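You operate a simulated robot arm through the tools that you are given. There is no shell and no other tool. Be economical: measure what you need, move in short steps, check, and stop when the job is done.

You run a simulated two-armed robot. Do the job below in one go: nothing can be reset, and whatever is moved stays where it is left.

## Task
On the top of the folding table, fold the pink washcloth in half.
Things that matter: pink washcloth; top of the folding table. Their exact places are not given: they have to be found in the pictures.

The check looks at the end state, three seconds after you hand in, the way a careful person would. Anything else that was tipped, shoved, dropped, spilled or broken makes it a failure. Flat cloth is picked up by pressing the open fingertips on it (5 to 10 N) and closing them slowly along it; thin cloth reads only 2 to 8 mm in the jaws.

## Robot
Two 7-joint arms with two-finger parallel grippers on one trunk, on a base that drives. Base frame: it is fixed to the floor where the robot stands at the start and does not move with it; the origin is under the middle of the robot, x ahead of it, y to its left, z up. Lengths are in mm, angles in degrees, forces in N, time in s.
The left shoulder is at the start at [70, 134, 1051], the right one opposite. Places, roughly: top of the folding table [500, -200, 700]. Payload 1.57 kg a hand.
The TCP of each hand is the grasp point between the finger pads, 30 mm short of the fingertips. In the tool frame z runs along the fingers and y along their closing line. Largest opening 80 mm; finger width 17, thickness 12; the body of the gripper, 40 by 82 mm, starts 80 mm behind the TCP.
Orientation is that of the tool frame in the base frame, as [roll, pitch, yaw] about the fixed x, y, z axes, in that order (R = Rz(yaw) Ry(pitch) Rx(roll)). With the fingers straight down and closing along the base's y, the tool's x points along the base's -x, its y along +y and its z along -z.

## Interface
- The arms move only by the tool servo_tool. It takes "left_series", "right_series" or both (then of equal length, played together; a hand with none holds still); each is text: rows parted by semicolons, each of 7 numbers parted by spaces: the shift along the base's x, y, z in units of 200 mm (1.0 is 200 mm), then the turn, a rotation vector about the base's x, y, z in units of 45 degrees (1.0 is 45 degrees), then the opening, from 0 (shut) to 1 (fully open). In form: tx ty tz ax ay az hand; .... A call has 1 to 20 rows; each row is the pose to reach, as a shift and turn from the pose commanded when the call began. A call with a number of a shift or a turn outside -1 to 1 is refused whole. Rows are played at 5 a second. More than 50 mm and 8.6 degrees between two rows, or a gripper value outside its range, and nothing of the call is played. Where a pose cannot be reached the arm comes as near as it can. A force on the tool above 40 N (or 10 N above the force at the start of the call, whichever is more), or a blocked arm, ends the call early, and 0.2 s more pass. Each finger travels about 153 mm/s and halts on what it meets, pressing with about 43 N; the grip force reading is that of the motor and also rises with nothing between the fingers. The clock runs only during rows and for 0.2 s after the last one: add rows that repeat a pose to give the fingers time. The reply holds the time, the measured pose of the TCP, the force on the tool along the base axes, the opening and the grip force, in the units named above and with some noise.
- Cameras (640 x 400 px; columns grow to the right, rows downward): "scene" is now at [119.8, -24.9, 1251.9]; the picture's right is [-0.32, -0.95, 0.00], its down [-0.76, 0.26, -0.59] and it looks along [0.56, -0.19, -0.80] (base axes); focal length 253 px, centre (320, 200). "left" rides on the left gripper at [72, 7, -122] in its tool frame; the picture's right is [-0.09, 1.00, 0.00], its down [-0.84, -0.08, -0.54] and it looks along [-0.54, -0.05, 0.84] (tool axes); focal length 238 px, centre (320, 200). "right" rides on the right gripper at [72, -7, -122] in its tool frame; the picture's right is [0.09, 1.00, 0.00], its down [-0.84, 0.08, -0.54] and it looks along [-0.54, 0.05, 0.84] (tool axes); focal length 238 px, centre (320, 200).
- get_image(camera): a new picture of that camera. No time passes.
- raise_lower(by): slides the trunk up (or, below 0, down) by that many mm; the arms and the scene camera ride with it, the base frame stays. It gives what a move gives, with no picture.
- drive_base(legs): drives the robot by 1 to 6 legs, each [ahead, left, turn to the left] in mm, mm and degrees, along the robot's own axes; the way and the turn of a leg run together, so that a leg with both is an arc; at most 1500 mm and 180 degrees a leg. The arms and the cameras ride along, it lands a little off, and it stops where it bumps. It gives what a move gives.
- head_to(pan, tilt): turns the head with the scene camera to pan (to the left, within 86 degrees either way) and tilt (down, from -29 to 69), counted from straight ahead of the robot. It gives what a move gives.
- pixel_to_xyz(camera, pixels): for up to 12 pixels [column, row] of the newest picture of that camera ("zoom" is the newest enlarged one), the place [x, y, z] in the base frame of the surface seen there, good to about 3 mm. No time passes.
- close_up(camera, box): a new picture of the part [left, top, right, bottom] of that camera's present view, enlarged. No time passes.
- hand_in(): hands the job in; it is judged then, once.

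Work in short steps. Measure before you move; look again where a grasp or a placing could have gone wrong, and mend it. You have 80 turns and 58 pictures in all, those below and enlarged ones among them. Open the grippers and draw the arms clear of the work before you hand the job in, unless the task says otherwise; then end with one line.

The tools are called after "Request:" by a JSON object that holds its "fn" and its "kwargs". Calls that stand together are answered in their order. servo_tool: Moves the arms, as the interface text tells. Its arguments: {"type":"object","properties":{"left_series":{"type":"string"},"right_series":{"type":"string"}},"required":[]} The other tools are called the same way: raise_lower (by) slides the trunk up or down; drive_base (legs) drives the base; head_to (pan, tilt) turns the head that bears the scene camera; get_image (camera) takes a picture; pixel_to_xyz (camera, pixels) gives the place of the surface under pixels of a picture; close_up (camera, box) takes an enlarged picture of a part of a camera's view; hand_in () hands the job in.

At the start:

```text
time: 0.0
left_tcp_pos: [478.9, 186.9, 961.7]
left_ee_rot: [180.0, 0.1, -179.8]
left_wrist_force: [0.0, -0.3, -1.3]
left_grip_width: 79.7
left_grasp_force: 0.1
right_tcp_pos: [445.6, -157.7, 922.3]
right_ee_rot: [180.0, 0.0, 180.0]
right_wrist_force: [-0.4, -0.5, -0.2]
right_grip_width: 79.8
right_grasp_force: 0.1
trunk travel left (down, up): [-625.0, 315.0]
robot x, y, heading: [2.0, 1.2, 0.2]
head pan, tilt: [-18.8, 53.5]
```

scene: 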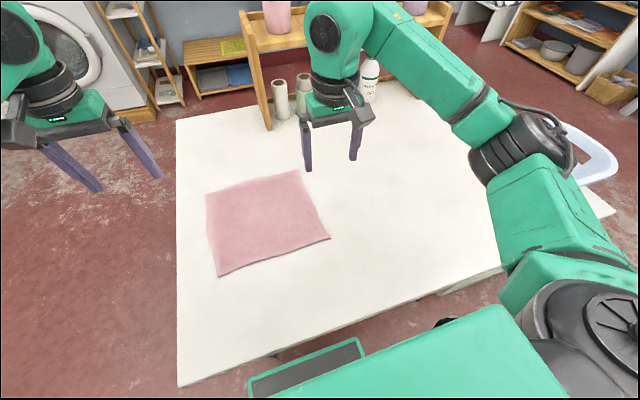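
right: 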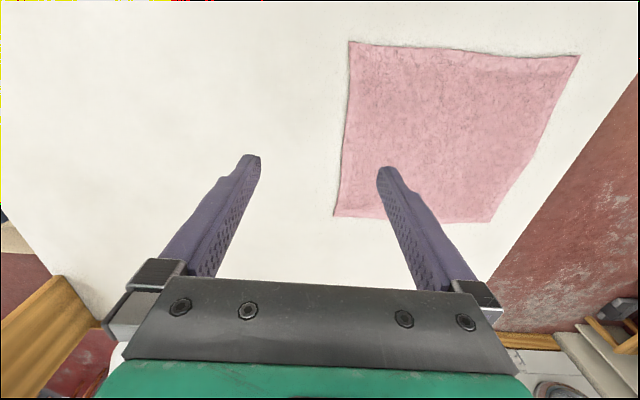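
left: 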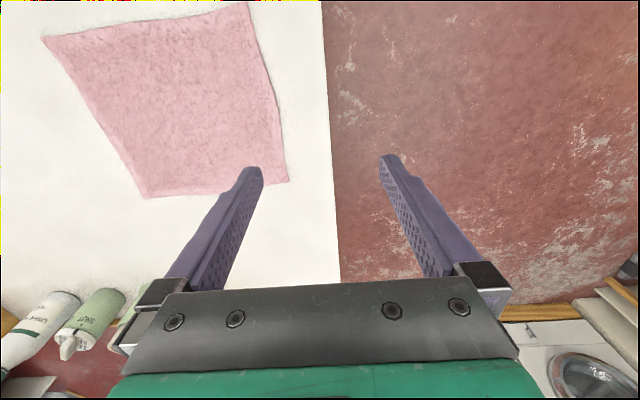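

The scene picture shows the cloth with corners at about (206,193), (299,170), (330,238), (218,276). I measure them and some table points.

Request:
{"fn": "pixel_to_xyz", "kwargs": {"camera": "scene", "pixels": [[207, 194], [298, 171], [329, 238], [219, 275], [260, 220], [190, 230], [350, 220], [240, 310], [180, 380], [178, 125], [450, 280]]}}

Request:
{"fn": "close_up", "kwargs": {"camera": "scene", "box": [180, 150, 360, 290]}}

```text
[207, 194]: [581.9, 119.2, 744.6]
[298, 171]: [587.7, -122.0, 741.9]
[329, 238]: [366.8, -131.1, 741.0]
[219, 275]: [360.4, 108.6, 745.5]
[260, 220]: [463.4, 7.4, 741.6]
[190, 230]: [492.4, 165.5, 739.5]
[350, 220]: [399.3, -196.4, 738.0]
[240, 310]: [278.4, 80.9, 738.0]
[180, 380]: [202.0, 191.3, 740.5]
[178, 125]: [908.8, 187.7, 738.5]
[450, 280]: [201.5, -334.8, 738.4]
```

```text
2.86 times, centred on (270, 220) of scene
```

zoom: 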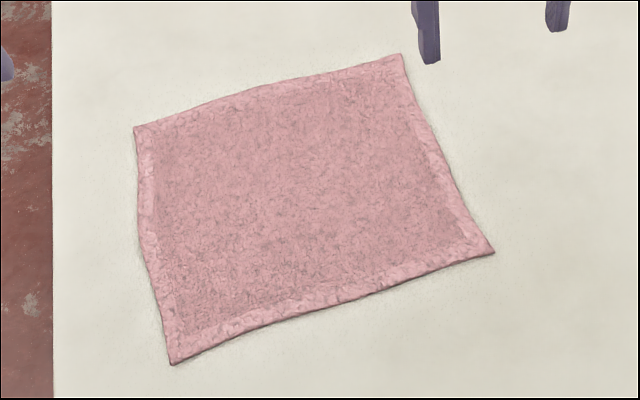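

The table is at z≈739. The cloth spans near corners (360,109) and (367,-131) and far corners (582,119) and (588,-122). I bring both hands above the near corners, partly closed.

Request:
{"fn": "servo_tool", "kwargs": {"left_series": "-0.09 -0.09 -0.135 0 0 0 0.8; -0.18 -0.18 -0.27 0 0 0 0.6; -0.27 -0.27 -0.405 0 0 0 0.45; -0.36 -0.36 -0.54 0 0 0 0.45; -0.45 -0.45 -0.675 0 0 0 0.45; -0.53 -0.545 -0.81 0 0 0 0.45; -0.53 -0.545 -0.81 0 0 0 0.45", "right_series": "-0.055 0.05 -0.1 0 0 0 0.8; -0.11 0.1 -0.2 0 0 0 0.6; -0.17 0.15 -0.3 0 0 0 0.45; -0.23 0.2 -0.4 0 0 0 0.45; -0.28 0.25 -0.5 0 0 0 0.45; -0.338 0.293 -0.611 0 0 0 0.45; -0.338 0.293 -0.611 0 0 0 0.45"}}

Request:
{"fn": "get_image", "kwargs": {"camera": "left"}}

Request:
{"fn": "get_image", "kwargs": {"camera": "right"}}

```text
time: 1.6
left_tcp_pos: [374.3, 75.5, 801.3]
left_ee_rot: [-179.9, 0.1, -179.8]
left_wrist_force: [-1.1, -0.4, 0.0]
left_grip_width: 36.0
left_grasp_force: 0.1
right_tcp_pos: [379.2, -97.1, 802.4]
right_ee_rot: [180.0, -0.1, 179.9]
right_wrist_force: [-0.8, 0.9, 0.4]
right_grip_width: 36.2
right_grasp_force: 0.1
trunk travel left (down, up): [-625.0, 315.0]
robot x, y, heading: [-1.5, 3.8, -0.1]
head pan, tilt: [-18.8, 53.5]
```

```text
53 pictures are left
```

left: 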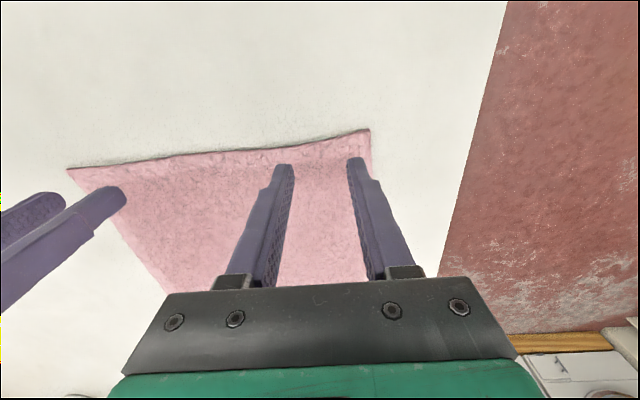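

```text
52 pictures are left
```

right: 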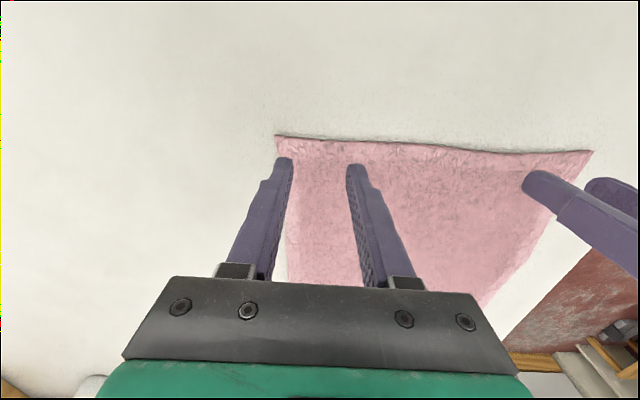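

Both fingertip pairs hover just inside the near corners (left corner at (369,130), right at (277,137)). I measure the corners and then lower.

Request:
{"fn": "pixel_to_xyz", "kwargs": {"camera": "left", "pixels": [[366, 133], [300, 147], [72, 170]]}}

Request:
{"fn": "pixel_to_xyz", "kwargs": {"camera": "right", "pixels": [[280, 139], [350, 145], [588, 154]]}}

Request:
{"fn": "servo_tool", "kwargs": {"left_series": "-0.01 0.01 -0.05 0 0 0 0.45; -0.01 0.01 -0.1 0 0 0 0.45; -0.01 0.01 -0.13 0 0 0 0.45", "right_series": "-0.01 0 -0.05 0 0 0 0.45; -0.01 0 -0.1 0 0 0 0.45; -0.01 0 -0.13 0 0 0 0.45"}}

```text
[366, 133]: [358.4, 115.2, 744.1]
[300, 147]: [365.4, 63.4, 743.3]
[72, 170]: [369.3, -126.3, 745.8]
```

```text
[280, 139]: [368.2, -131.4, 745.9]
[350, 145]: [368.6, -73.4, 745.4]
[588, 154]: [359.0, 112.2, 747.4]
```

```text
time: 2.4
left_tcp_pos: [370.1, 80.5, 774.9]
left_ee_rot: [179.9, 0.0, -179.9]
left_wrist_force: [0.5, 0.5, 1.5]
left_grip_width: 36.0
left_grasp_force: 0.0
right_tcp_pos: [378.3, -98.1, 775.1]
right_ee_rot: [-180.0, 0.0, 180.0]
right_wrist_force: [-0.9, -0.4, -0.8]
right_grip_width: 36.1
right_grasp_force: 0.0
trunk travel left (down, up): [-625.0, 315.0]
robot x, y, heading: [1.8, -0.0, -0.1]
head pan, tilt: [-18.8, 53.5]
```

Tips are at about z=745, right at the cloth's top. I go down in 2 mm steps to find the press.

Request:
{"fn": "servo_tool", "kwargs": {"left_series": "0 0.0 -0.01 0 0 0 0.45; 0 0 -0.02 0 0 0 0.45; 0 0 -0.025 0 0 0 0.45", "right_series": "0 0 -0.01 0 0 0 0.45; 0 0 -0.02 0 0 0 0.45; 0 0 -0.025 0 0 0 0.45"}}

```text
time: 3.2
left_tcp_pos: [370.2, 80.4, 772.2]
left_ee_rot: [-179.9, 0.5, -179.9]
left_wrist_force: [5.6, 1.5, 29.0]
left_grip_width: 36.3
left_grasp_force: 0.1
right_tcp_pos: [376.7, -98.7, 773.2]
right_ee_rot: [179.9, 0.4, -180.0]
right_wrist_force: [4.1, -1.3, 18.3]
right_grip_width: 35.9
right_grasp_force: 0.0
trunk travel left (down, up): [-625.0, 315.0]
robot x, y, heading: [-1.1, 2.3, 0.0]
head pan, tilt: [-18.8, 53.5]
```

Pressing 29 N (left) and 18 N (right) is too much; I ease up a little to reach 5–10 N.

Request:
{"fn": "servo_tool", "kwargs": {"left_series": "0 0 0.011 0 0 0 0.45; 0 0 0.011 0 0 0 0.45", "right_series": "0 0 0.008 0 0 0 0.45; 0 0 0.008 0 0 0 0.45"}}

```text
time: 3.8
left_tcp_pos: [370.7, 78.2, 773.3]
left_ee_rot: [-179.9, 0.2, -179.9]
left_wrist_force: [7.4, -0.1, 29.2]
left_grip_width: 35.9
left_grasp_force: 0.1
right_tcp_pos: [374.5, -99.0, 774.2]
right_ee_rot: [180.0, 0.2, -180.0]
right_wrist_force: [4.2, -0.5, 16.0]
right_grip_width: 35.7
right_grasp_force: 0.1
trunk travel left (down, up): [-625.0, 315.0]
robot x, y, heading: [-0.0, 3.2, -0.1]
head pan, tilt: [-18.8, 53.5]
```

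The force barely fell, so I raise a bit further.

Request:
{"fn": "servo_tool", "kwargs": {"left_series": "0 0 0.008 0 0 0 0.45; 0 0 0.008 0 0 0 0.45; 0 0 0.008 0 0 0 0.45", "right_series": "0 0 0.004 0 0 0 0.45; 0 0 0.004 0 0 0 0.45; 0 0 0.004 0 0 0 0.45"}}

```text
time: 4.6
left_tcp_pos: [370.2, 79.2, 773.7]
left_ee_rot: [-180.0, 0.0, 180.0]
left_wrist_force: [2.7, -3.3, 16.4]
left_grip_width: 35.8
left_grasp_force: 0.0
right_tcp_pos: [374.8, -98.5, 773.5]
right_ee_rot: [-180.0, 0.1, 180.0]
right_wrist_force: [1.3, 1.9, 11.7]
right_grip_width: 36.0
right_grasp_force: 0.1
trunk travel left (down, up): [-625.0, 315.0]
robot x, y, heading: [0.4, -4.2, -0.1]
head pan, tilt: [-18.8, 53.5]
```

Left 16 N, right 12 N: ease slightly more, then close slowly in the same call.

Request:
{"fn": "servo_tool", "kwargs": {"left_series": "0 0 0.006 0 0 0 0.45; 0 0 0.006 0 0 0 0.42; 0 0 0.006 0 0 0 0.38; 0 0 0.006 0 0 0 0.34; 0 0 0.006 0 0 0 0.3; 0 0 0.006 0 0 0 0.26; 0 0 0.006 0 0 0 0.22; 0 0 0.006 0 0 0 0.18; 0 0 0.006 0 0 0 0.14; 0 0 0.006 0 0 0 0.1; 0 0 0.006 0 0 0 0.06; 0 0 0.006 0 0 0 0.03; 0 0 0.006 0 0 0 0; 0 0 0.006 0 0 0 0", "right_series": "0 0 0.002 0 0 0 0.45; 0 0 0.002 0 0 0 0.42; 0 0 0.002 0 0 0 0.38; 0 0 0.002 0 0 0 0.34; 0 0 0.002 0 0 0 0.3; 0 0 0.002 0 0 0 0.26; 0 0 0.002 0 0 0 0.22; 0 0 0.002 0 0 0 0.18; 0 0 0.002 0 0 0 0.14; 0 0 0.002 0 0 0 0.1; 0 0 0.002 0 0 0 0.06; 0 0 0.002 0 0 0 0.03; 0 0 0.002 0 0 0 0; 0 0 0.002 0 0 0 0"}}

Request:
{"fn": "get_image", "kwargs": {"camera": "left"}}

Request:
{"fn": "get_image", "kwargs": {"camera": "right"}}

```text
time: 7.6
left_tcp_pos: [370.0, 80.5, 773.4]
left_ee_rot: [-179.9, 0.0, -179.9]
left_wrist_force: [0.6, 0.0, 2.8]
left_grip_width: 0.0
left_grasp_force: 21.3
right_tcp_pos: [376.8, -97.6, 773.8]
right_ee_rot: [180.0, 0.1, 180.0]
right_wrist_force: [-0.2, -0.6, 7.7]
right_grip_width: 4.2
right_grasp_force: 25.3
trunk travel left (down, up): [-625.0, 315.0]
robot x, y, heading: [1.1, 0.3, -0.1]
head pan, tilt: [-18.8, 53.5]
```

```text
51 pictures are left
```

left: 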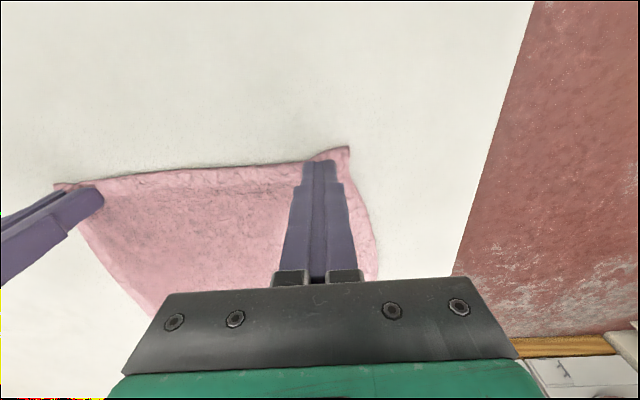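

```text
50 pictures are left
```

right: 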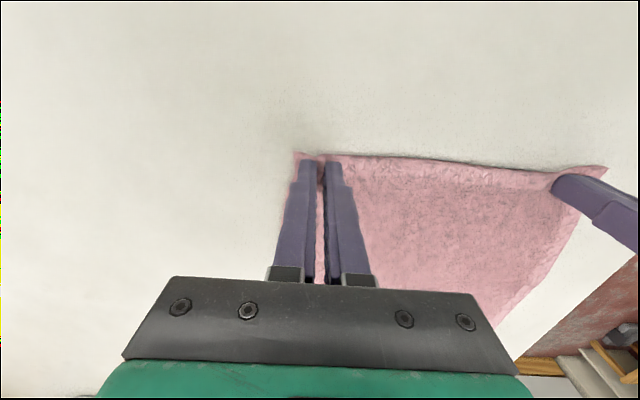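

Right reads 4.2 mm (held); left reads 0 (slipped over the cloth). I lift left alone 15 mm, open it, and come back with a firmer press.

Request:
{"fn": "servo_tool", "kwargs": {"left_series": "0 0 0.05 0 0 0 0; 0 0 0.1 0 0 0 0; 0 0 0.1 0 0 0 0.25; 0 0 0.1 0 0 0 0.45; 0 0 0.1 0 0 0 0.45"}}

Request:
{"fn": "get_image", "kwargs": {"camera": "left"}}

Request:
{"fn": "pixel_to_xyz", "kwargs": {"camera": "left", "pixels": [[346, 150], [300, 165], [360, 200], [250, 170]]}}

```text
time: 8.8
left_tcp_pos: [370.4, 81.1, 795.1]
left_ee_rot: [-179.9, 0.0, -179.9]
left_wrist_force: [-0.2, 1.2, 0.6]
left_grip_width: 35.9
left_grasp_force: 0.0
right_tcp_pos: [376.7, -97.9, 773.5]
right_ee_rot: [-179.9, 0.1, -179.9]
right_wrist_force: [-0.3, -1.6, 9.2]
right_grip_width: 4.4
right_grasp_force: 25.0
trunk travel left (down, up): [-625.0, 315.0]
robot x, y, heading: [0.7, 0.8, 0.1]
head pan, tilt: [-18.8, 53.5]
```

```text
49 pictures are left
```

left: 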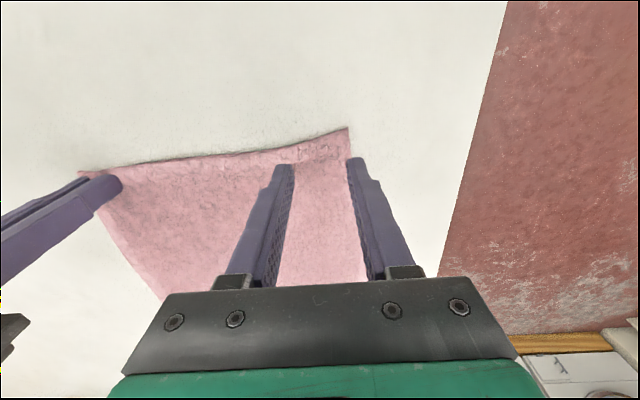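

```text
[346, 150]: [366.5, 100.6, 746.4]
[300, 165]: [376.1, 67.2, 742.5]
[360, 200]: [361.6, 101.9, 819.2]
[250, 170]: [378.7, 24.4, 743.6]
```

The left corner now lies at about (358,101). I shift left to y≈70 and press about 1 mm deeper than the last close, checking force first.

Request:
{"fn": "servo_tool", "kwargs": {"left_series": "0 -0.055 -0.04 0 0 0 0.45; 0 -0.055 -0.08 0 0 0 0.45; 0 -0.055 -0.1 0 0 0 0.45; 0 -0.055 -0.106 0 0 0 0.45; 0 -0.055 -0.106 0 0 0 0.45"}}

```text
time: 10.0
left_tcp_pos: [370.4, 69.3, 773.8]
left_ee_rot: [-180.0, 0.2, -179.8]
left_wrist_force: [-0.4, 0.5, 7.6]
left_grip_width: 36.0
left_grasp_force: 0.0
right_tcp_pos: [375.3, -98.3, 773.4]
right_ee_rot: [-179.9, 0.0, 180.0]
right_wrist_force: [1.9, -1.0, 7.7]
right_grip_width: 4.2
right_grasp_force: 25.1
trunk travel left (down, up): [-625.0, 315.0]
robot x, y, heading: [-4.6, 0.5, -0.0]
head pan, tilt: [-18.8, 53.5]
```

Press is 7.6 N, in range. I close left slowly.

Request:
{"fn": "servo_tool", "kwargs": {"left_series": "0 0 -0.001 0 0 0 0.42; 0 0 -0.002 0 0 0 0.38; 0 0 -0.002 0 0 0 0.34; 0 0 -0.002 0 0 0 0.3; 0 0 -0.002 0 0 0 0.26; 0 0 -0.002 0 0 0 0.22; 0 0 -0.002 0 0 0 0.18; 0 0 -0.002 0 0 0 0.15; 0 0 -0.002 0 0 0 0.12; 0 0 -0.002 0 0 0 0.09; 0 0 -0.002 0 0 0 0.06; 0 0 -0.002 0 0 0 0.03; 0 0 -0.002 0 0 0 0; 0 0 -0.002 0 0 0 0"}}

Request:
{"fn": "get_image", "kwargs": {"camera": "left"}}

```text
time: 13.0
left_tcp_pos: [369.3, 68.2, 773.1]
left_ee_rot: [-179.9, 0.1, -179.8]
left_wrist_force: [0.9, -4.4, 20.1]
left_grip_width: 4.7
left_grasp_force: 24.6
right_tcp_pos: [375.8, -97.5, 773.7]
right_ee_rot: [179.9, 0.1, -180.0]
right_wrist_force: [0.4, 5.3, 3.5]
right_grip_width: 4.6
right_grasp_force: 25.5
trunk travel left (down, up): [-625.0, 315.0]
robot x, y, heading: [-3.3, -0.7, -0.0]
head pan, tilt: [-18.8, 53.5]
```

```text
48 pictures are left
```

left: 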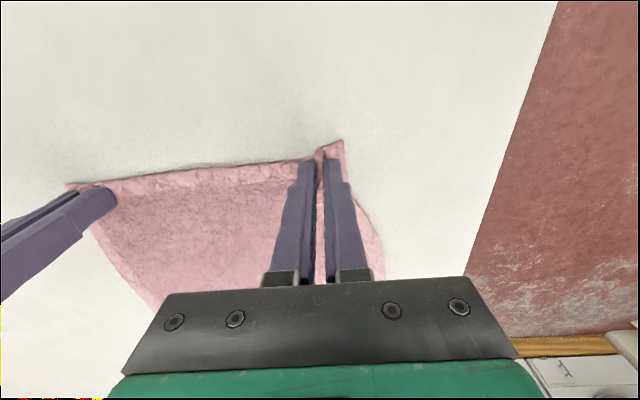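

Both hands now hold cloth (4.7 and 4.6 mm). I lift both 50 mm moving slightly forward, then check.

Request:
{"fn": "servo_tool", "kwargs": {"left_series": "0 0 0.05 0 0 0 0; 0.02 0 0.1 0 0 0 0; 0.04 0.02 0.15 0 0 0 0; 0.07 0.03 0.2 0 0 0 0; 0.1 0.04 0.25 0 0 0 0; 0.1 0.04 0.25 0 0 0 0", "right_series": "0 0 0.05 0 0 0 0; 0.02 0 0.1 0 0 0 0; 0.04 0 0.15 0 0 0 0; 0.07 0 0.2 0 0 0 0; 0.1 0 0.25 0 0 0 0; 0.1 0 0.25 0 0 0 0"}}

Request:
{"fn": "get_image", "kwargs": {"camera": "scene"}}

Request:
{"fn": "get_image", "kwargs": {"camera": "left"}}

```text
time: 14.4
left_tcp_pos: [389.8, 77.3, 824.3]
left_ee_rot: [-179.8, 0.0, -179.9]
left_wrist_force: [0.7, -17.3, -0.8]
left_grip_width: 4.6
left_grasp_force: 25.2
right_tcp_pos: [397.1, -98.1, 822.5]
right_ee_rot: [179.8, -0.1, -179.9]
right_wrist_force: [-1.0, 17.9, 1.0]
right_grip_width: 4.4
right_grasp_force: 25.1
trunk travel left (down, up): [-625.0, 315.0]
robot x, y, heading: [-1.7, 1.0, -0.0]
head pan, tilt: [-18.8, 53.5]
```

```text
47 pictures are left
```

scene: 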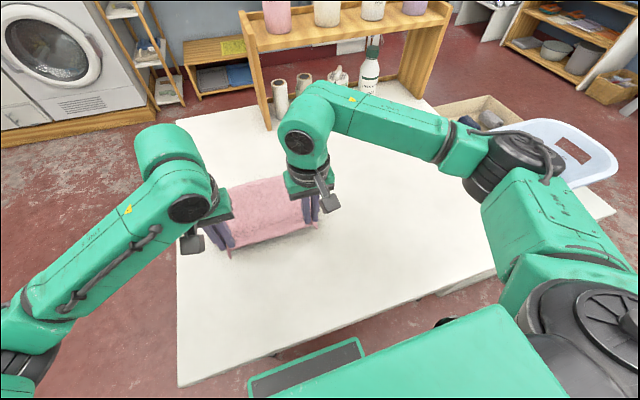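

```text
46 pictures are left
```

left: 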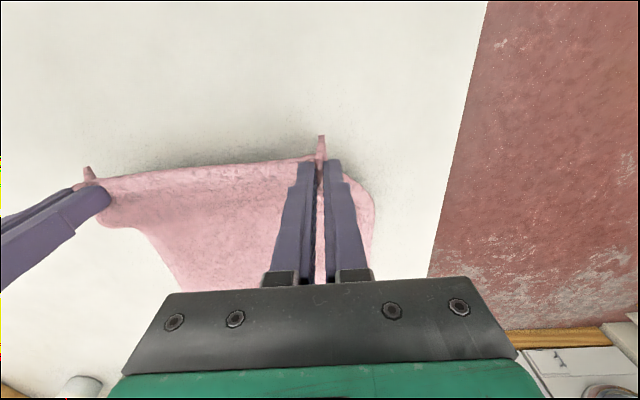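

Both corners are held, but folding near-to-far would leave the pinched edge tucked under, since I cannot tilt the fingers back toward the robot that far out. Folding far-to-near lets me tilt the fingers naturally, so I lay this edge back down flat and release it.

Request:
{"fn": "servo_tool", "kwargs": {"left_series": "-0.03 -0.02 -0.05 0 0 0 0; -0.06 -0.02 -0.1 0 0 0 0; -0.08 -0.02 -0.15 0 0 0 0; -0.1 -0.01 -0.2 0 0 0 0; -0.105 0 -0.242 0 0 0 0; -0.105 0.0 -0.242 0 0 0 0.1; -0.105 0 -0.242 0 0 0 0.25; -0.105 0 -0.242 0 0 0 0.45; -0.105 0 -0.15 0 0 0 0.45; -0.105 0 0.05 0 0 0 0.45;-0.105 0 0.05 0 0 0 0.45", "right_series": "-0.03 0 -0.05 0 0 0 0; -0.06 0 -0.1 0 0 0 0; -0.08 0 -0.15 0 0 0 0; -0.1 0 -0.2 0 0 0 0; -0.105 0 -0.242 0 0 0 0; -0.105 0 -0.242 0 0 0 0.1; -0.105 0 -0.242 0 0 0 0.25; -0.105 0 -0.242 0 0 0 0.45; -0.105 0 -0.15 0 0 0 0.45; -0.105 0 0.05 0 0 0 0.45;-0.105 0 0.05 0 0 0 0.45"}}

Request:
{"fn": "get_image", "kwargs": {"camera": "right"}}

Request:
{"fn": "get_image", "kwargs": {"camera": "left"}}

```text
time: 16.8
left_tcp_pos: [370.1, 74.5, 833.2]
left_ee_rot: [-180.0, -0.1, -179.9]
left_wrist_force: [0.0, 0.2, 0.3]
left_grip_width: 35.9
left_grasp_force: 0.0
right_tcp_pos: [376.3, -98.3, 831.9]
right_ee_rot: [180.0, 0.0, 179.9]
right_wrist_force: [0.7, 0.9, 0.4]
right_grip_width: 36.0
right_grasp_force: 0.1
trunk travel left (down, up): [-625.0, 315.0]
robot x, y, heading: [0.9, -2.5, -0.1]
head pan, tilt: [-18.8, 53.5]
```

```text
45 pictures are left
```

right: 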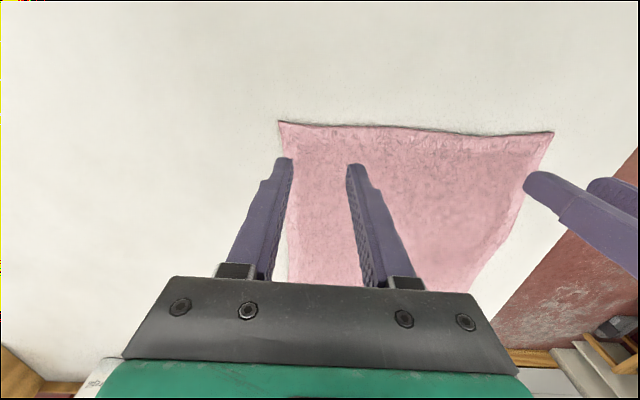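

```text
44 pictures are left
```

left: 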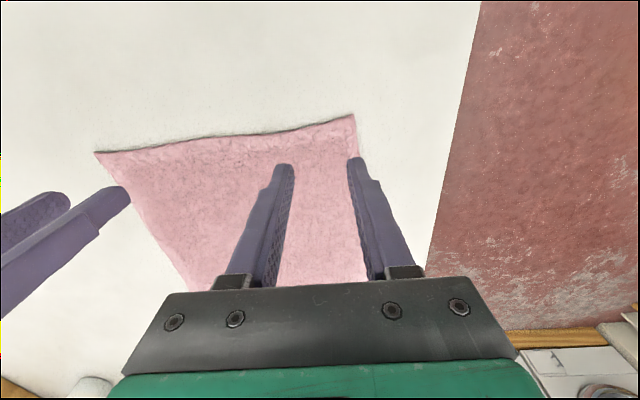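

The cloth relaxed flat again. I measure the near corners for the final placing, and carry the hands over to the far corners at height.

Request:
{"fn": "pixel_to_xyz", "kwargs": {"camera": "right", "pixels": [[283, 125], [400, 131], [550, 135]]}}

Request:
{"fn": "pixel_to_xyz", "kwargs": {"camera": "left", "pixels": [[351, 118], [230, 138], [99, 155]]}}

Request:
{"fn": "servo_tool", "kwargs": {"left_series": "0.2 0 0 0 0 0 0.45; 0.4 0.02 0 0 0 0 0.45; 0.6 0.03 0 0 0 0 0.45; 0.8 0.05 0 0 0 0 0.45; 1.0 0.06 0 0 0 0 0.45; 1.0 0.06 0 0 0 0 0.45", "right_series": "0.2 0 0 0 0 0 0.45; 0.4 0.01 0 0 0 0 0.45; 0.6 0.02 0 0 0 0 0.45; 0.8 0.03 0 0 0 0 0.45; 1.0 0.045 0 0 0 0 0.45; 1.0 0.045 0 0 0 0 0.45"}}

Request:
{"fn": "get_image", "kwargs": {"camera": "scene"}}

Request:
{"fn": "get_image", "kwargs": {"camera": "left"}}

Request:
{"fn": "get_image", "kwargs": {"camera": "right"}}

```text
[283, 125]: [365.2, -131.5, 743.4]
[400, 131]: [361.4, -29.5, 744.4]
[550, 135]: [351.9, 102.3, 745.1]
```

```text
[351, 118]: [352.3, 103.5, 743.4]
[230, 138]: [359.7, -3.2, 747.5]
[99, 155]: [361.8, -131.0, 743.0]
```

```text
time: 18.2
left_tcp_pos: [570.2, 89.5, 833.5]
left_ee_rot: [-180.0, 0.1, 180.0]
left_wrist_force: [0.3, 0.2, 0.7]
left_grip_width: 35.8
left_grasp_force: 0.0
right_tcp_pos: [575.4, -92.8, 830.5]
right_ee_rot: [-179.9, 0.1, -179.8]
right_wrist_force: [0.0, -0.4, -0.5]
right_grip_width: 36.0
right_grasp_force: 0.1
trunk travel left (down, up): [-625.0, 315.0]
robot x, y, heading: [-2.6, -1.6, 0.1]
head pan, tilt: [-18.8, 53.5]
```

```text
43 pictures are left
```

scene: 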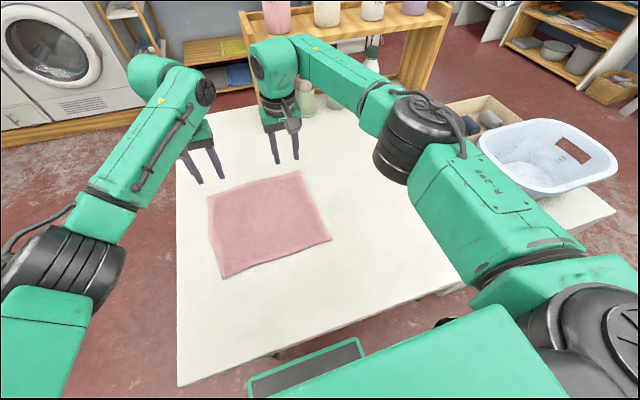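

```text
42 pictures are left
```

left: 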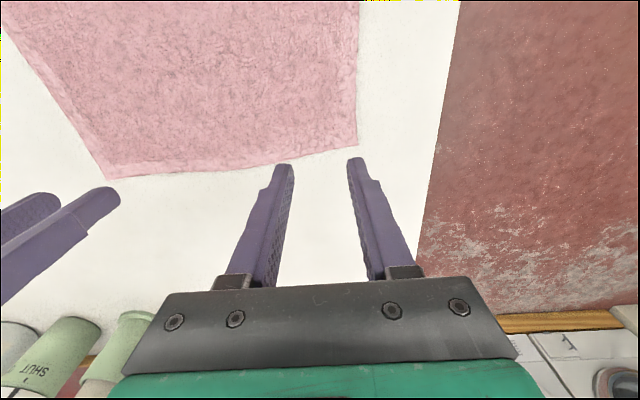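

```text
41 pictures are left
```

right: 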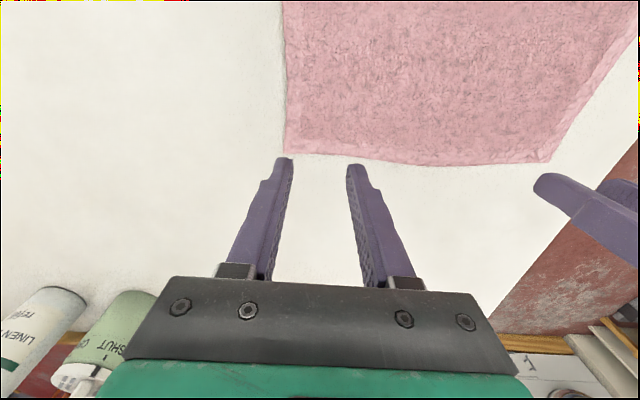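

I measure the far corners as seen by the wrist cameras (left corner (356,146), right (287,152)).

Request:
{"fn": "pixel_to_xyz", "kwargs": {"camera": "left", "pixels": [[355, 143], [310, 155], [230, 168], [110, 176]]}}

Request:
{"fn": "pixel_to_xyz", "kwargs": {"camera": "right", "pixels": [[290, 149], [330, 152], [400, 160], [545, 159]]}}

```text
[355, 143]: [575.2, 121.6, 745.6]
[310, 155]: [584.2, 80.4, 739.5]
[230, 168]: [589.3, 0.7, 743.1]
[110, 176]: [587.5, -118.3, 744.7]
```

```text
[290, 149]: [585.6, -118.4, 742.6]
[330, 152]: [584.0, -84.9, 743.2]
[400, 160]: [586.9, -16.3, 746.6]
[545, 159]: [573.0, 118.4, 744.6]
```

Grip spots are about 12 mm inside the edge. I descend to just above the cloth.

Request:
{"fn": "servo_tool", "kwargs": {"left_series": "0 0 -0.1 0 0 0 0.45; 0 0 -0.2 0 0 0 0.45; 0 0 -0.27 0 0 0 0.45; 0 0 -0.285 0 0 0 0.45; 0 0 -0.285 0 0 0 0.45", "right_series": "0 0.02 -0.1 0 0 0 0.45; 0 0.03 -0.2 0 0 0 0.45; 0 0.03 -0.26 0 0 0 0.45; 0 0.03 -0.275 0 0 0 0.45; 0 0.03 -0.275 0 0 0 0.45"}}

```text
time: 19.4
left_tcp_pos: [569.9, 90.2, 774.8]
left_ee_rot: [179.9, 0.0, -179.9]
left_wrist_force: [0.1, 0.5, 1.1]
left_grip_width: 35.8
left_grasp_force: 0.0
right_tcp_pos: [576.4, -84.5, 776.7]
right_ee_rot: [180.0, -0.1, 180.0]
right_wrist_force: [-1.0, 0.0, -0.3]
right_grip_width: 36.2
right_grasp_force: 0.0
trunk travel left (down, up): [-625.0, 315.0]
robot x, y, heading: [3.0, 0.4, -0.1]
head pan, tilt: [-18.8, 53.5]
```

No contact yet; I creep down 2 mm.

Request:
{"fn": "servo_tool", "kwargs": {"left_series": "0 0 -0.005 0 0 0 0.45; 0 0 -0.01 0 0 0 0.45; 0 0 -0.01 0 0 0 0.45", "right_series": "0 0 -0.005 0 0 0 0.45; 0 0 -0.01 0 0 0 0.45; 0 0 -0.01 0 0 0 0.45"}}

```text
time: 20.2
left_tcp_pos: [568.3, 89.1, 774.3]
left_ee_rot: [-180.0, 0.0, -179.9]
left_wrist_force: [1.5, 0.0, 4.7]
left_grip_width: 35.9
left_grasp_force: 0.0
right_tcp_pos: [574.2, -84.4, 775.6]
right_ee_rot: [-179.9, 0.0, -179.9]
right_wrist_force: [0.3, -1.3, 1.2]
right_grip_width: 36.1
right_grasp_force: 0.0
trunk travel left (down, up): [-625.0, 315.0]
robot x, y, heading: [2.8, 2.7, 0.1]
head pan, tilt: [-18.8, 53.5]
```

Left 4.7 N, right about 1 N: I go 0.8 mm more on the left and 2 mm on the right.

Request:
{"fn": "servo_tool", "kwargs": {"left_series": "0 0 -0.002 0 0 0 0.45; 0 0 -0.004 0 0 0 0.45; 0 0 -0.004 0 0 0 0.45", "right_series": "0 0 -0.005 0 0 0 0.45; 0 0 -0.01 0 0 0 0.45; 0 0 -0.01 0 0 0 0.45"}}

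```text
time: 21.0
left_tcp_pos: [568.2, 89.8, 774.4]
left_ee_rot: [-180.0, 0.1, -179.9]
left_wrist_force: [2.1, 0.6, 7.1]
left_grip_width: 35.5
left_grasp_force: 0.0
right_tcp_pos: [575.4, -84.0, 774.0]
right_ee_rot: [-179.9, 0.0, -180.0]
right_wrist_force: [1.0, -1.0, 3.0]
right_grip_width: 35.9
right_grasp_force: 0.0
trunk travel left (down, up): [-625.0, 315.0]
robot x, y, heading: [3.4, -1.3, -0.1]
head pan, tilt: [-18.8, 53.5]
```

Left 7 N, right 3 N; I add 0.8 mm on the right and 0.4 mm on the left while closing slowly.

Request:
{"fn": "servo_tool", "kwargs": {"left_series": "0 0 -0.002 0 0 0 0.45; 0 0 -0.002 0 0 0 0.42; 0 0 -0.002 0 0 0 0.38; 0 0 -0.002 0 0 0 0.34; 0 0 -0.002 0 0 0 0.3; 0 0 -0.002 0 0 0 0.26; 0 0 -0.002 0 0 0 0.22; 0 0 -0.002 0 0 0 0.18; 0 0 -0.002 0 0 0 0.14; 0 0 -0.002 0 0 0 0.1; 0 0 -0.002 0 0 0 0.06; 0 0 -0.002 0 0 0 0.03; 0 0 -0.002 0 0 0 0; 0 0 -0.002 0 0 0 0", "right_series": "0 0 -0.004 0 0 0 0.45; 0 0 -0.004 0 0 0 0.42; 0 0 -0.004 0 0 0 0.38; 0 0 -0.004 0 0 0 0.34; 0 0 -0.004 0 0 0 0.3; 0 0 -0.004 0 0 0 0.26; 0 0 -0.004 0 0 0 0.22; 0 0 -0.004 0 0 0 0.18; 0 0 -0.004 0 0 0 0.14; 0 0 -0.004 0 0 0 0.1; 0 0 -0.004 0 0 0 0.06; 0 0 -0.004 0 0 0 0.03; 0 0 -0.004 0 0 0 0; 0 0 -0.004 0 0 0 0"}}

Request:
{"fn": "get_image", "kwargs": {"camera": "scene"}}

```text
time: 24.0
left_tcp_pos: [568.0, 87.8, 772.9]
left_ee_rot: [-179.9, 0.1, 180.0]
left_wrist_force: [0.9, -11.8, 7.1]
left_grip_width: 4.3
left_grasp_force: 25.0
right_tcp_pos: [574.3, -83.5, 774.8]
right_ee_rot: [179.9, 0.1, -180.0]
right_wrist_force: [0.1, 10.9, 3.9]
right_grip_width: 3.8
right_grasp_force: 24.9
trunk travel left (down, up): [-625.0, 315.0]
robot x, y, heading: [-3.3, -1.8, -0.0]
head pan, tilt: [-18.8, 53.5]
```

```text
40 pictures are left
```

scene: 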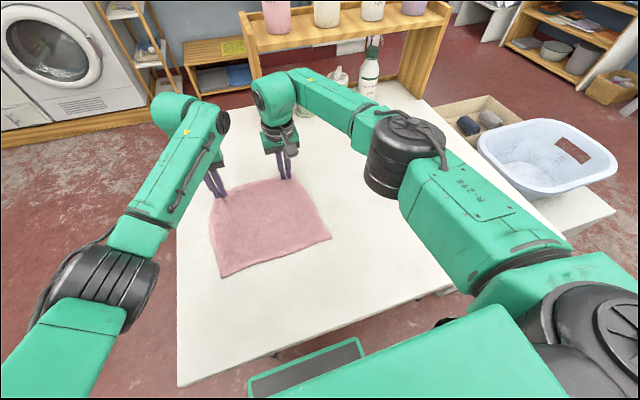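

Both hands hold (4.3 and 3.8 mm). I carry the edge up along an arc to the midpoint, easing the sideways pull and tilting the fingers forward gradually.

Request:
{"fn": "servo_tool", "kwargs": {"left_series": "-0.02 -0.015 0.1 0 0 0 0; -0.06 -0.02 0.2 0 -0.06 0 0; -0.13 -0.025 0.29 0 -0.13 0 0; -0.22 -0.03 0.36 0 -0.2 0 0; -0.32 -0.04 0.41 0 -0.27 0 0; -0.43 -0.045 0.45 0 -0.34 0 0; -0.54 -0.05 0.47 0 -0.4 0 0; -0.54 -0.05 0.47 0 -0.4 0 0", "right_series": "-0.02 0.015 0.1 0 0 0 0; -0.06 0.01 0.2 0 -0.06 0 0; -0.13 0.005 0.29 0 -0.13 0 0; -0.22 0 0.36 0 -0.2 0 0; -0.32 -0.005 0.41 0 -0.27 0 0; -0.43 -0.01 0.45 0 -0.34 0 0; -0.54 -0.015 0.47 0 -0.4 0 0; -0.54 -0.015 0.47 0 -0.4 0 0"}}

Request:
{"fn": "get_image", "kwargs": {"camera": "scene"}}

Request:
{"fn": "get_image", "kwargs": {"camera": "right"}}

```text
time: 25.8
left_tcp_pos: [462.6, 78.0, 865.0]
left_ee_rot: [-179.9, 17.9, -180.0]
left_wrist_force: [-0.3, -3.1, -0.4]
left_grip_width: 4.4
left_grasp_force: 25.0
right_tcp_pos: [468.2, -88.4, 865.2]
right_ee_rot: [179.9, 18.0, -179.9]
right_wrist_force: [-0.2, 2.3, -0.5]
right_grip_width: 3.6
right_grasp_force: 24.2
trunk travel left (down, up): [-625.0, 315.0]
robot x, y, heading: [1.3, -1.4, 0.2]
head pan, tilt: [-18.8, 53.5]
```

```text
39 pictures are left
```

scene: 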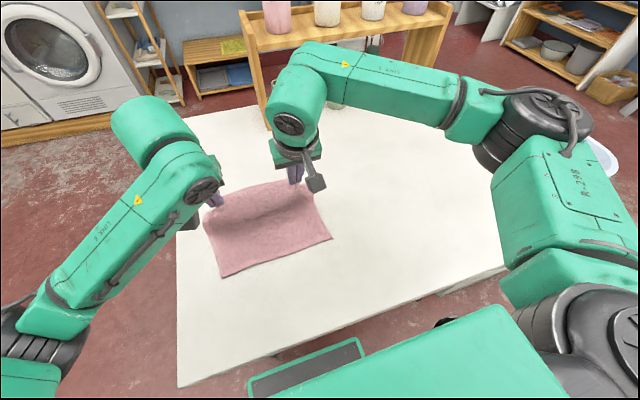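

```text
38 pictures are left
```

right: 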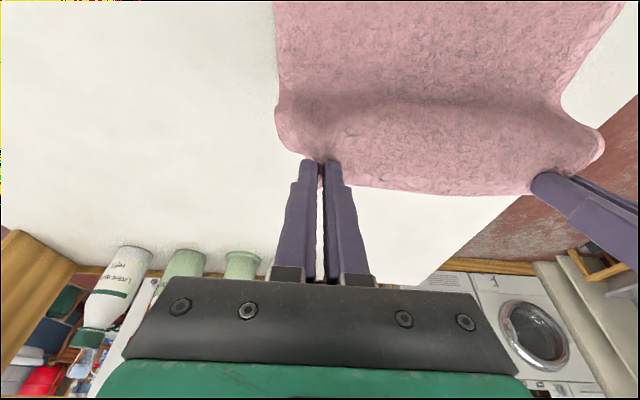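

The cloth hangs cleanly from both hands. I continue the arc down toward the near edge, stopping slightly above the cloth.

Request:
{"fn": "servo_tool", "kwargs": {"left_series": "-0.1 -0.005 0 0 -0.07 0 0; -0.2 -0.01 -0.03 0 -0.14 0 0; -0.3 -0.015 -0.08 0 -0.21 0 0; -0.39 -0.02 -0.14 0 -0.28 0 0; -0.47 -0.025 -0.21 0 -0.35 0 0; -0.53 -0.03 -0.29 0 -0.4 0 0; -0.585 -0.035 -0.36 0 -0.45 0 0; -0.585 -0.035 -0.36 0 -0.45 0 0", "right_series": "-0.1 -0.005 0 0 -0.07 0 0; -0.2 -0.01 -0.03 0 -0.14 0 0; -0.29 -0.015 -0.08 0 -0.21 0 0; -0.38 -0.02 -0.14 0 -0.28 0 0; -0.45 -0.025 -0.21 0 -0.35 0 0; -0.51 -0.03 -0.29 0 -0.4 0 0; -0.565 -0.035 -0.36 0 -0.45 0 0; -0.565 -0.035 -0.36 0 -0.45 0 0"}}

Request:
{"fn": "get_image", "kwargs": {"camera": "scene"}}

Request:
{"fn": "get_image", "kwargs": {"camera": "right"}}

Request:
{"fn": "get_image", "kwargs": {"camera": "left"}}

```text
time: 27.6
left_tcp_pos: [344.2, 71.8, 792.1]
left_ee_rot: [-180.0, 38.2, -180.0]
left_wrist_force: [0.4, -3.1, 0.1]
left_grip_width: 4.1
left_grasp_force: 24.7
right_tcp_pos: [355.9, -93.5, 793.0]
right_ee_rot: [-180.0, 38.3, -180.0]
right_wrist_force: [-0.1, 2.3, -0.9]
right_grip_width: 3.6
right_grasp_force: 24.8
trunk travel left (down, up): [-625.0, 315.0]
robot x, y, heading: [1.7, -0.2, -0.0]
head pan, tilt: [-18.8, 53.5]
```

```text
37 pictures are left
```

scene: 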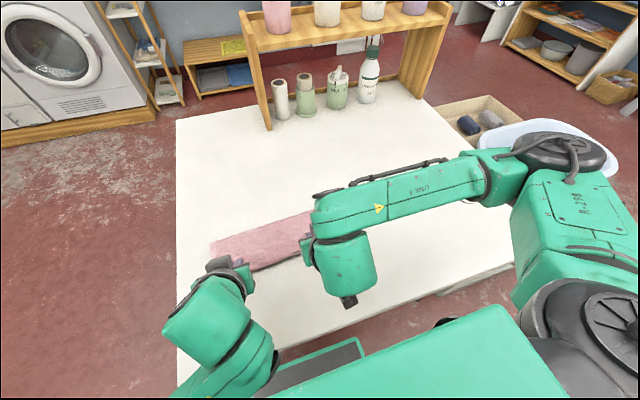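

```text
36 pictures are left
```

right: 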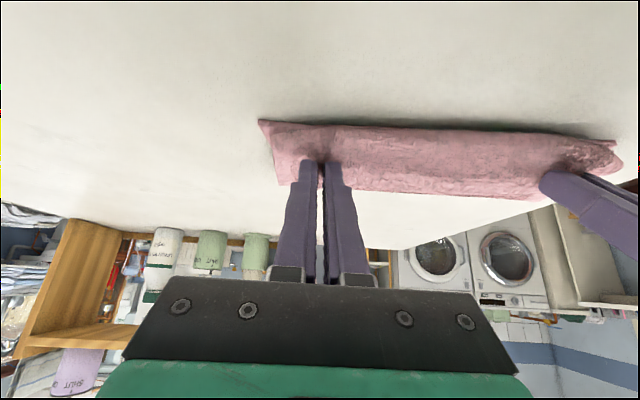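

```text
35 pictures are left
```

left: 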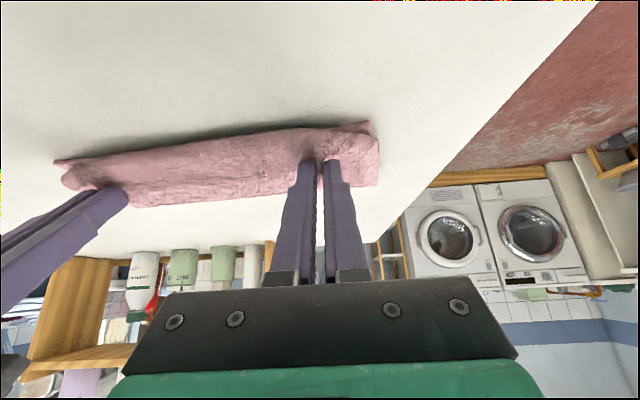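

The held edge is right above the near edge. I lower 11 mm, open gently, then retreat along the fingers' axis.

Request:
{"fn": "servo_tool", "kwargs": {"left_series": "0 0 -0.03 0 0 0 0; 0 0 -0.055 0 0 0 0; 0 0 -0.055 0 0 0 0; 0 0 -0.055 0 0 0 0.1; 0 0 -0.055 0 0 0 0.2; 0 0 -0.055 0 0 0 0.3; 0 0 -0.055 0 0 0 0.3; -0.03 0 -0.015 0 0 0 0.3; -0.08 0 0.05 0 0 0 0.3; -0.15 0 0.2 0 0 0 0.3; -0.15 0 0.4 0 0 0 0.3; -0.15 0 0.4 0 0 0 0.3", "right_series": "0 0 -0.03 0 0 0 0; 0 0 -0.055 0 0 0 0; 0 0 -0.055 0 0 0 0; 0 0 -0.055 0 0 0 0.1; 0 0 -0.055 0 0 0 0.2; 0 0 -0.055 0 0 0 0.3; 0 0 -0.055 0 0 0 0.3; -0.03 0 -0.015 0 0 0 0.3; -0.08 0 0.05 0 0 0 0.3; -0.15 0 0.2 0 0 0 0.3; -0.15 0 0.4 0 0 0 0.3; -0.15 0 0.4 0 0 0 0.3"}}

Request:
{"fn": "get_image", "kwargs": {"camera": "scene"}}

Request:
{"fn": "get_image", "kwargs": {"camera": "right"}}

```text
time: 29.8
left_tcp_pos: [326.2, 204.1, 781.3]
left_ee_rot: [155.8, 34.2, 178.5]
left_wrist_force: [0.4, -0.3, -0.5]
left_grip_width: 24.1
left_grasp_force: 0.1
right_tcp_pos: [337.6, -94.9, 805.6]
right_ee_rot: [-179.9, 38.2, -179.9]
right_wrist_force: [-0.6, -1.1, -0.3]
right_grip_width: 24.2
right_grasp_force: 0.1
right hand out of reach, approached as far as the arm can: row 10
trunk travel left (down, up): [-625.0, 315.0]
robot x, y, heading: [1.2, -1.3, 0.2]
head pan, tilt: [-18.8, 53.5]
stopped in row 10 (left hand): the arm was blocked; the commanded pose is now the measured one
```

```text
34 pictures are left
```

scene: 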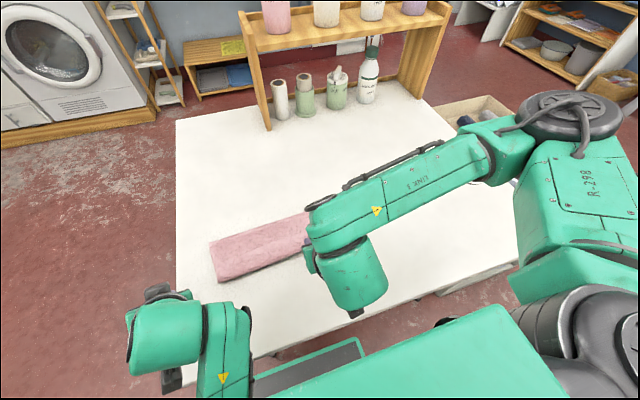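

```text
33 pictures are left
```

right: 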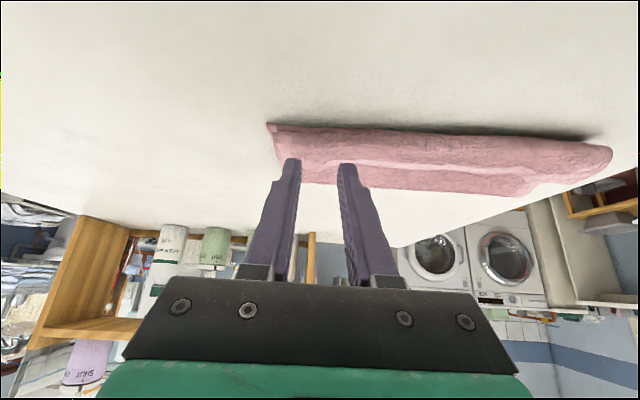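

Left swung sideways against its limit but the cloth looks folded. I move both hands up and outward, untilting, clear of the cloth.

Request:
{"fn": "servo_tool", "kwargs": {"left_series": "0.05 0.05 0.1 0 0.07 0 0.3; 0.1 0.1 0.2 0 0.14 0 0.3; 0.15 0.15 0.35 0 0.25 0 0.3; 0.2 0.2 0.5 0 0.4 0 0.3; 0.25 0.2 0.65 0 0.55 0 0.3; 0.25 0.2 0.65 0 0.55 0 0.3", "right_series": "0 0 0.1 0 0.07 0 0.3; 0 -0.05 0.25 0 0.2 0 0.3; 0.05 -0.2 0.4 0 0.35 0 0.3; 0.1 -0.4 0.5 0 0.5 0 0.3; 0.15 -0.6 0.6 0 0.65 0 0.3; 0.15 -0.8 0.6 0 0.8 0 0.3"}}

Request:
{"fn": "get_image", "kwargs": {"camera": "scene"}}

```text
time: 30.8
left_tcp_pos: [362.5, 283.3, 867.1]
left_ee_rot: [144.5, 17.9, 176.0]
left_wrist_force: [-0.3, -0.8, -0.1]
left_grip_width: 23.9
left_grasp_force: 0.2
left hand out of reach, approached as far as the arm can: row 4
right_tcp_pos: [354.6, -155.5, 898.5]
right_ee_rot: [-179.9, 18.7, 179.9]
right_wrist_force: [-0.5, 0.1, 0.2]
right_grip_width: 23.8
right_grasp_force: 0.1
trunk travel left (down, up): [-625.0, 315.0]
robot x, y, heading: [1.7, -3.2, -0.1]
head pan, tilt: [-18.8, 53.5]
stopped in row 4 (left hand): the arm was blocked; the commanded pose is now the measured one
```

```text
32 pictures are left
```

scene: 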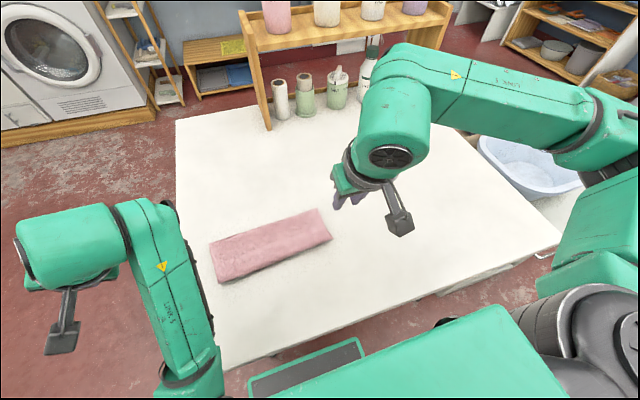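

Both hands are clear and the cloth looks like a neat half-fold. I zoom in to check alignment.

Request:
{"fn": "close_up", "kwargs": {"camera": "scene", "box": [195, 190, 345, 295]}}

Request:
{"fn": "pixel_to_xyz", "kwargs": {"camera": "scene", "pixels": [[211, 243], [316, 210], [330, 237], [219, 281], [270, 245], [360, 260]]}}

```text
3.81 times, centred on (270, 242) of scene
```

zoom: 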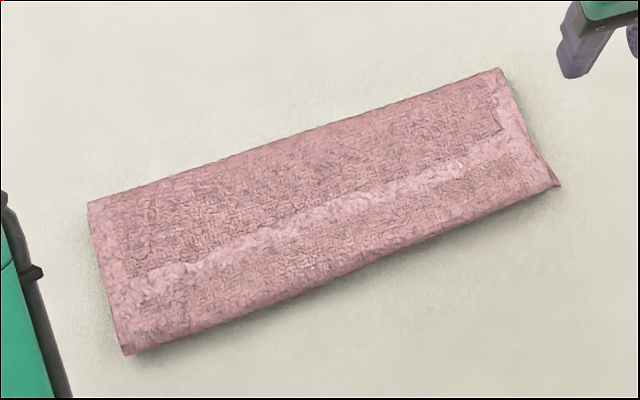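

```text
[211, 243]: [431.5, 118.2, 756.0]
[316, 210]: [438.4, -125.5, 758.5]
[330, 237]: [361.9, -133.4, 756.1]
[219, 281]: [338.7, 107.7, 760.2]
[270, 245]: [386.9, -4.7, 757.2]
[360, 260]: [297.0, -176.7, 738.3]
```

The fold is only 76–93 mm wide instead of ~113, and the bright hem runs through the middle, so a flap seems curled over. I look closer with the right wrist camera by moving it over.

Request:
{"fn": "get_image", "kwargs": {"camera": "right"}}

Request:
{"fn": "pixel_to_xyz", "kwargs": {"camera": "zoom", "pixels": [[120, 275], [180, 268], [300, 225], [440, 170], [510, 140], [300, 180], [320, 255], [300, 290], [130, 350], [555, 183], [340, 205], [345, 222]]}}

```text
30 pictures are left
```

right: 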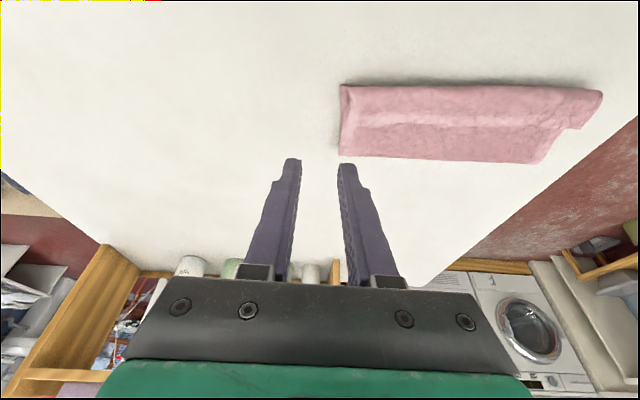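

```text
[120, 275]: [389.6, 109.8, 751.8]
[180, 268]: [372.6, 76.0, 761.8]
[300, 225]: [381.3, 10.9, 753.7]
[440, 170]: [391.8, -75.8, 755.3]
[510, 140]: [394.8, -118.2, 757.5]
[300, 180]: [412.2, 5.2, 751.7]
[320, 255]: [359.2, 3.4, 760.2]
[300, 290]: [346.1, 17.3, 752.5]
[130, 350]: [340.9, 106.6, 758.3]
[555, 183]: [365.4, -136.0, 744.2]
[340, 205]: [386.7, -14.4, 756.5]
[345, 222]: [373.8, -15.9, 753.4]
```

The right view shows a step at its right end (575,128), hinting at an overlapping strip. I enlarge it.

Request:
{"fn": "close_up", "kwargs": {"camera": "right", "box": [325, 60, 615, 180]}}

Request:
{"fn": "pixel_to_xyz", "kwargs": {"camera": "right", "pixels": [[342, 87], [600, 93], [580, 127], [560, 130], [543, 162], [342, 153], [345, 125], [450, 90], [450, 105], [450, 122], [450, 135], [450, 155]]}}

```text
2.21 times, centred on (470, 120) of right
```

zoom: 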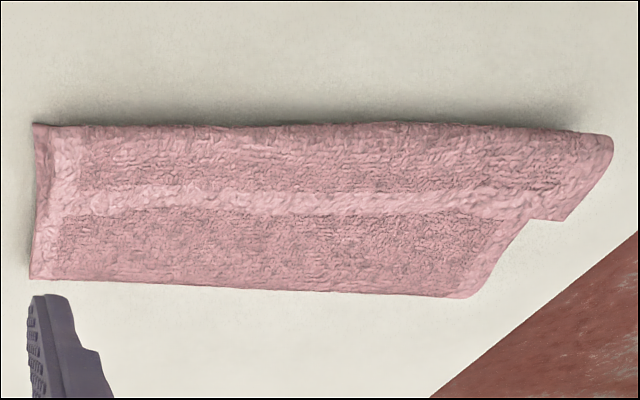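

```text
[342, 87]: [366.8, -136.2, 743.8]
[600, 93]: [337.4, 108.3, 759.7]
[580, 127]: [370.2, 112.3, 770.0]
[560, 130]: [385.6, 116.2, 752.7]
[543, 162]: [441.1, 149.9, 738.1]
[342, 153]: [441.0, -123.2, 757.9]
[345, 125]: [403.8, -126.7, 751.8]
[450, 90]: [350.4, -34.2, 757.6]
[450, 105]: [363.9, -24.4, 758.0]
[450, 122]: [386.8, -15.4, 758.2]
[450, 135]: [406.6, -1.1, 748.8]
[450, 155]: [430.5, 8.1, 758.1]
```

The view shows that the carried edge (hem) curled back over on top at x≈385, and the crease lies at x≈438 instead of 467, because a taut arc peeled the bottom layer. I will unfold and refold; first I bring both hands back to upright poses at height.

Request:
{"fn": "servo_tool", "kwargs": {"left_series": "0.06 -0.03 0.03 -0.1 0.05 0 0.45; 0.12 -0.08 0.06 -0.2 0.1 -0.01 0.45; 0.18 -0.14 0.09 -0.3 0.15 -0.01 0.45; 0.25 -0.2 0.12 -0.4 0.2 -0.02 0.45; 0.31 -0.27 0.15 -0.5 0.25 -0.02 0.45; 0.37 -0.34 0.165 -0.6 0.3 -0.02 0.45; 0.43 -0.4 0.165 -0.7 0.35 -0.03 0.45; 0.49 -0.465 0.165 -0.79 0.4 -0.03 0.45; 0.49 -0.465 0.165 -0.79 0.4 -0.03 0.45", "right_series": "0 0 0 0 0.05 0 0.45; 0 0 0 0 0.1 0 0.45; 0 0 0 0 0.15 0 0.45; 0 0 0 0 0.2 0 0.45; 0 0 0 0 0.25 0 0.45; 0 0 0 0 0.3 0 0.45; 0 0 0 0 0.35 0 0.45; 0 0 0 0 0.415 0 0.45; 0 0 0 0 0.415 0 0.45"}}

```text
time: 31.3
left_tcp_pos: [373.7, 321.8, 888.1]
left_ee_rot: [140.6, 13.3, 178.2]
left_wrist_force: [-0.2, 0.1, 0.1]
left_grip_width: 36.2
left_grasp_force: 0.1
left hand out of reach, approached as far as the arm can: row 2
right_tcp_pos: [355.6, -155.8, 898.0]
right_ee_rot: [-179.8, 15.1, 179.9]
right_wrist_force: [-0.3, -0.6, 0.1]
right_grip_width: 36.3
right_grasp_force: 0.0
trunk travel left (down, up): [-625.0, 315.0]
robot x, y, heading: [0.2, 4.4, 0.1]
head pan, tilt: [-18.8, 53.5]
stopped in row 2 (left hand): the arm was blocked; the commanded pose is now the measured one
```

The left arm blocks quickly, likely near a joint limit. I try a pure translation forward and up for it, while the right finishes uprighting.

Request:
{"fn": "servo_tool", "kwargs": {"left_series": "0.05 0 0 0 0 0 0.45; 0.15 0 0 0 0 0 0.45; 0.25 0 0.05 0 0 0 0.45; 0.4 0 0.1 0 0 0 0.45; 0.5 0 0.15 0 0 0 0.45; 0.5 0 0.15 0 0 0 0.45", "right_series": "0 0 0 0 0.05 0 0.45; 0 0 0 0 0.1 0 0.45; 0 0 0 0 0.15 0 0.45; 0 0 0 0 0.2 0 0.45; 0 0 0 0 0.27 0 0.45; 0 0 0 0 0.335 0 0.45"}}

Request:
{"fn": "get_image", "kwargs": {"camera": "scene"}}

```text
time: 32.7
left_tcp_pos: [474.6, 320.6, 917.6]
left_ee_rot: [140.7, 13.2, 178.0]
left_wrist_force: [0.6, 0.0, -0.1]
left_grip_width: 36.2
left_grasp_force: 0.0
right_tcp_pos: [354.2, -155.4, 899.2]
right_ee_rot: [-179.9, 0.1, 180.0]
right_wrist_force: [-0.4, -0.7, -0.2]
right_grip_width: 36.1
right_grasp_force: 0.0
trunk travel left (down, up): [-625.0, 315.0]
robot x, y, heading: [-0.1, -1.4, -0.0]
head pan, tilt: [-18.8, 53.5]
```

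```text
28 pictures are left
```

scene: 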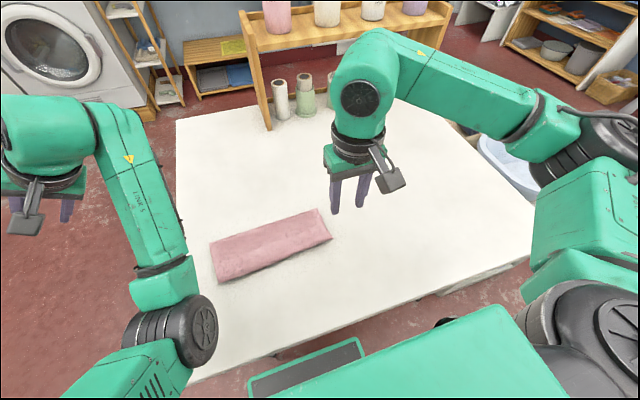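

That freed it. Now I turn the left hand upright while bringing it in to y≈200.

Request:
{"fn": "servo_tool", "kwargs": {"left_series": "0 -0.05 0 -0.12 0.04 -0.01 0.45; 0 -0.12 0 -0.25 0.08 -0.015 0.45; 0 -0.2 0 -0.37 0.12 -0.02 0.45; 0 -0.28 0 -0.5 0.16 -0.03 0.45; 0 -0.36 0 -0.62 0.21 -0.04 0.45; 0 -0.45 0 -0.75 0.25 -0.05 0.45; 0 -0.55 0 -0.873 0.293 -0.055 0.45; 0 -0.6 0 -0.873 0.293 -0.055 0.45;0 -0.6 0 -0.873 0.293 -0.055 0.45"}}

```text
time: 34.7
left_tcp_pos: [541.3, 241.0, 911.3]
left_ee_rot: [-179.6, 0.1, -179.7]
left_wrist_force: [-0.6, 0.2, 0.2]
left_grip_width: 35.7
left_grasp_force: 0.0
left hand out of reach, approached as far as the arm can: row 3, 4, 5, 6, 7, 8, 9
right_tcp_pos: [353.6, -155.0, 898.1]
right_ee_rot: [-179.9, 0.3, 179.9]
right_wrist_force: [-0.2, 0.2, -0.1]
right_grip_width: 36.0
right_grasp_force: 0.1
trunk travel left (down, up): [-625.0, 315.0]
robot x, y, heading: [-1.3, 0.8, -0.0]
head pan, tilt: [-18.8, 53.5]
```

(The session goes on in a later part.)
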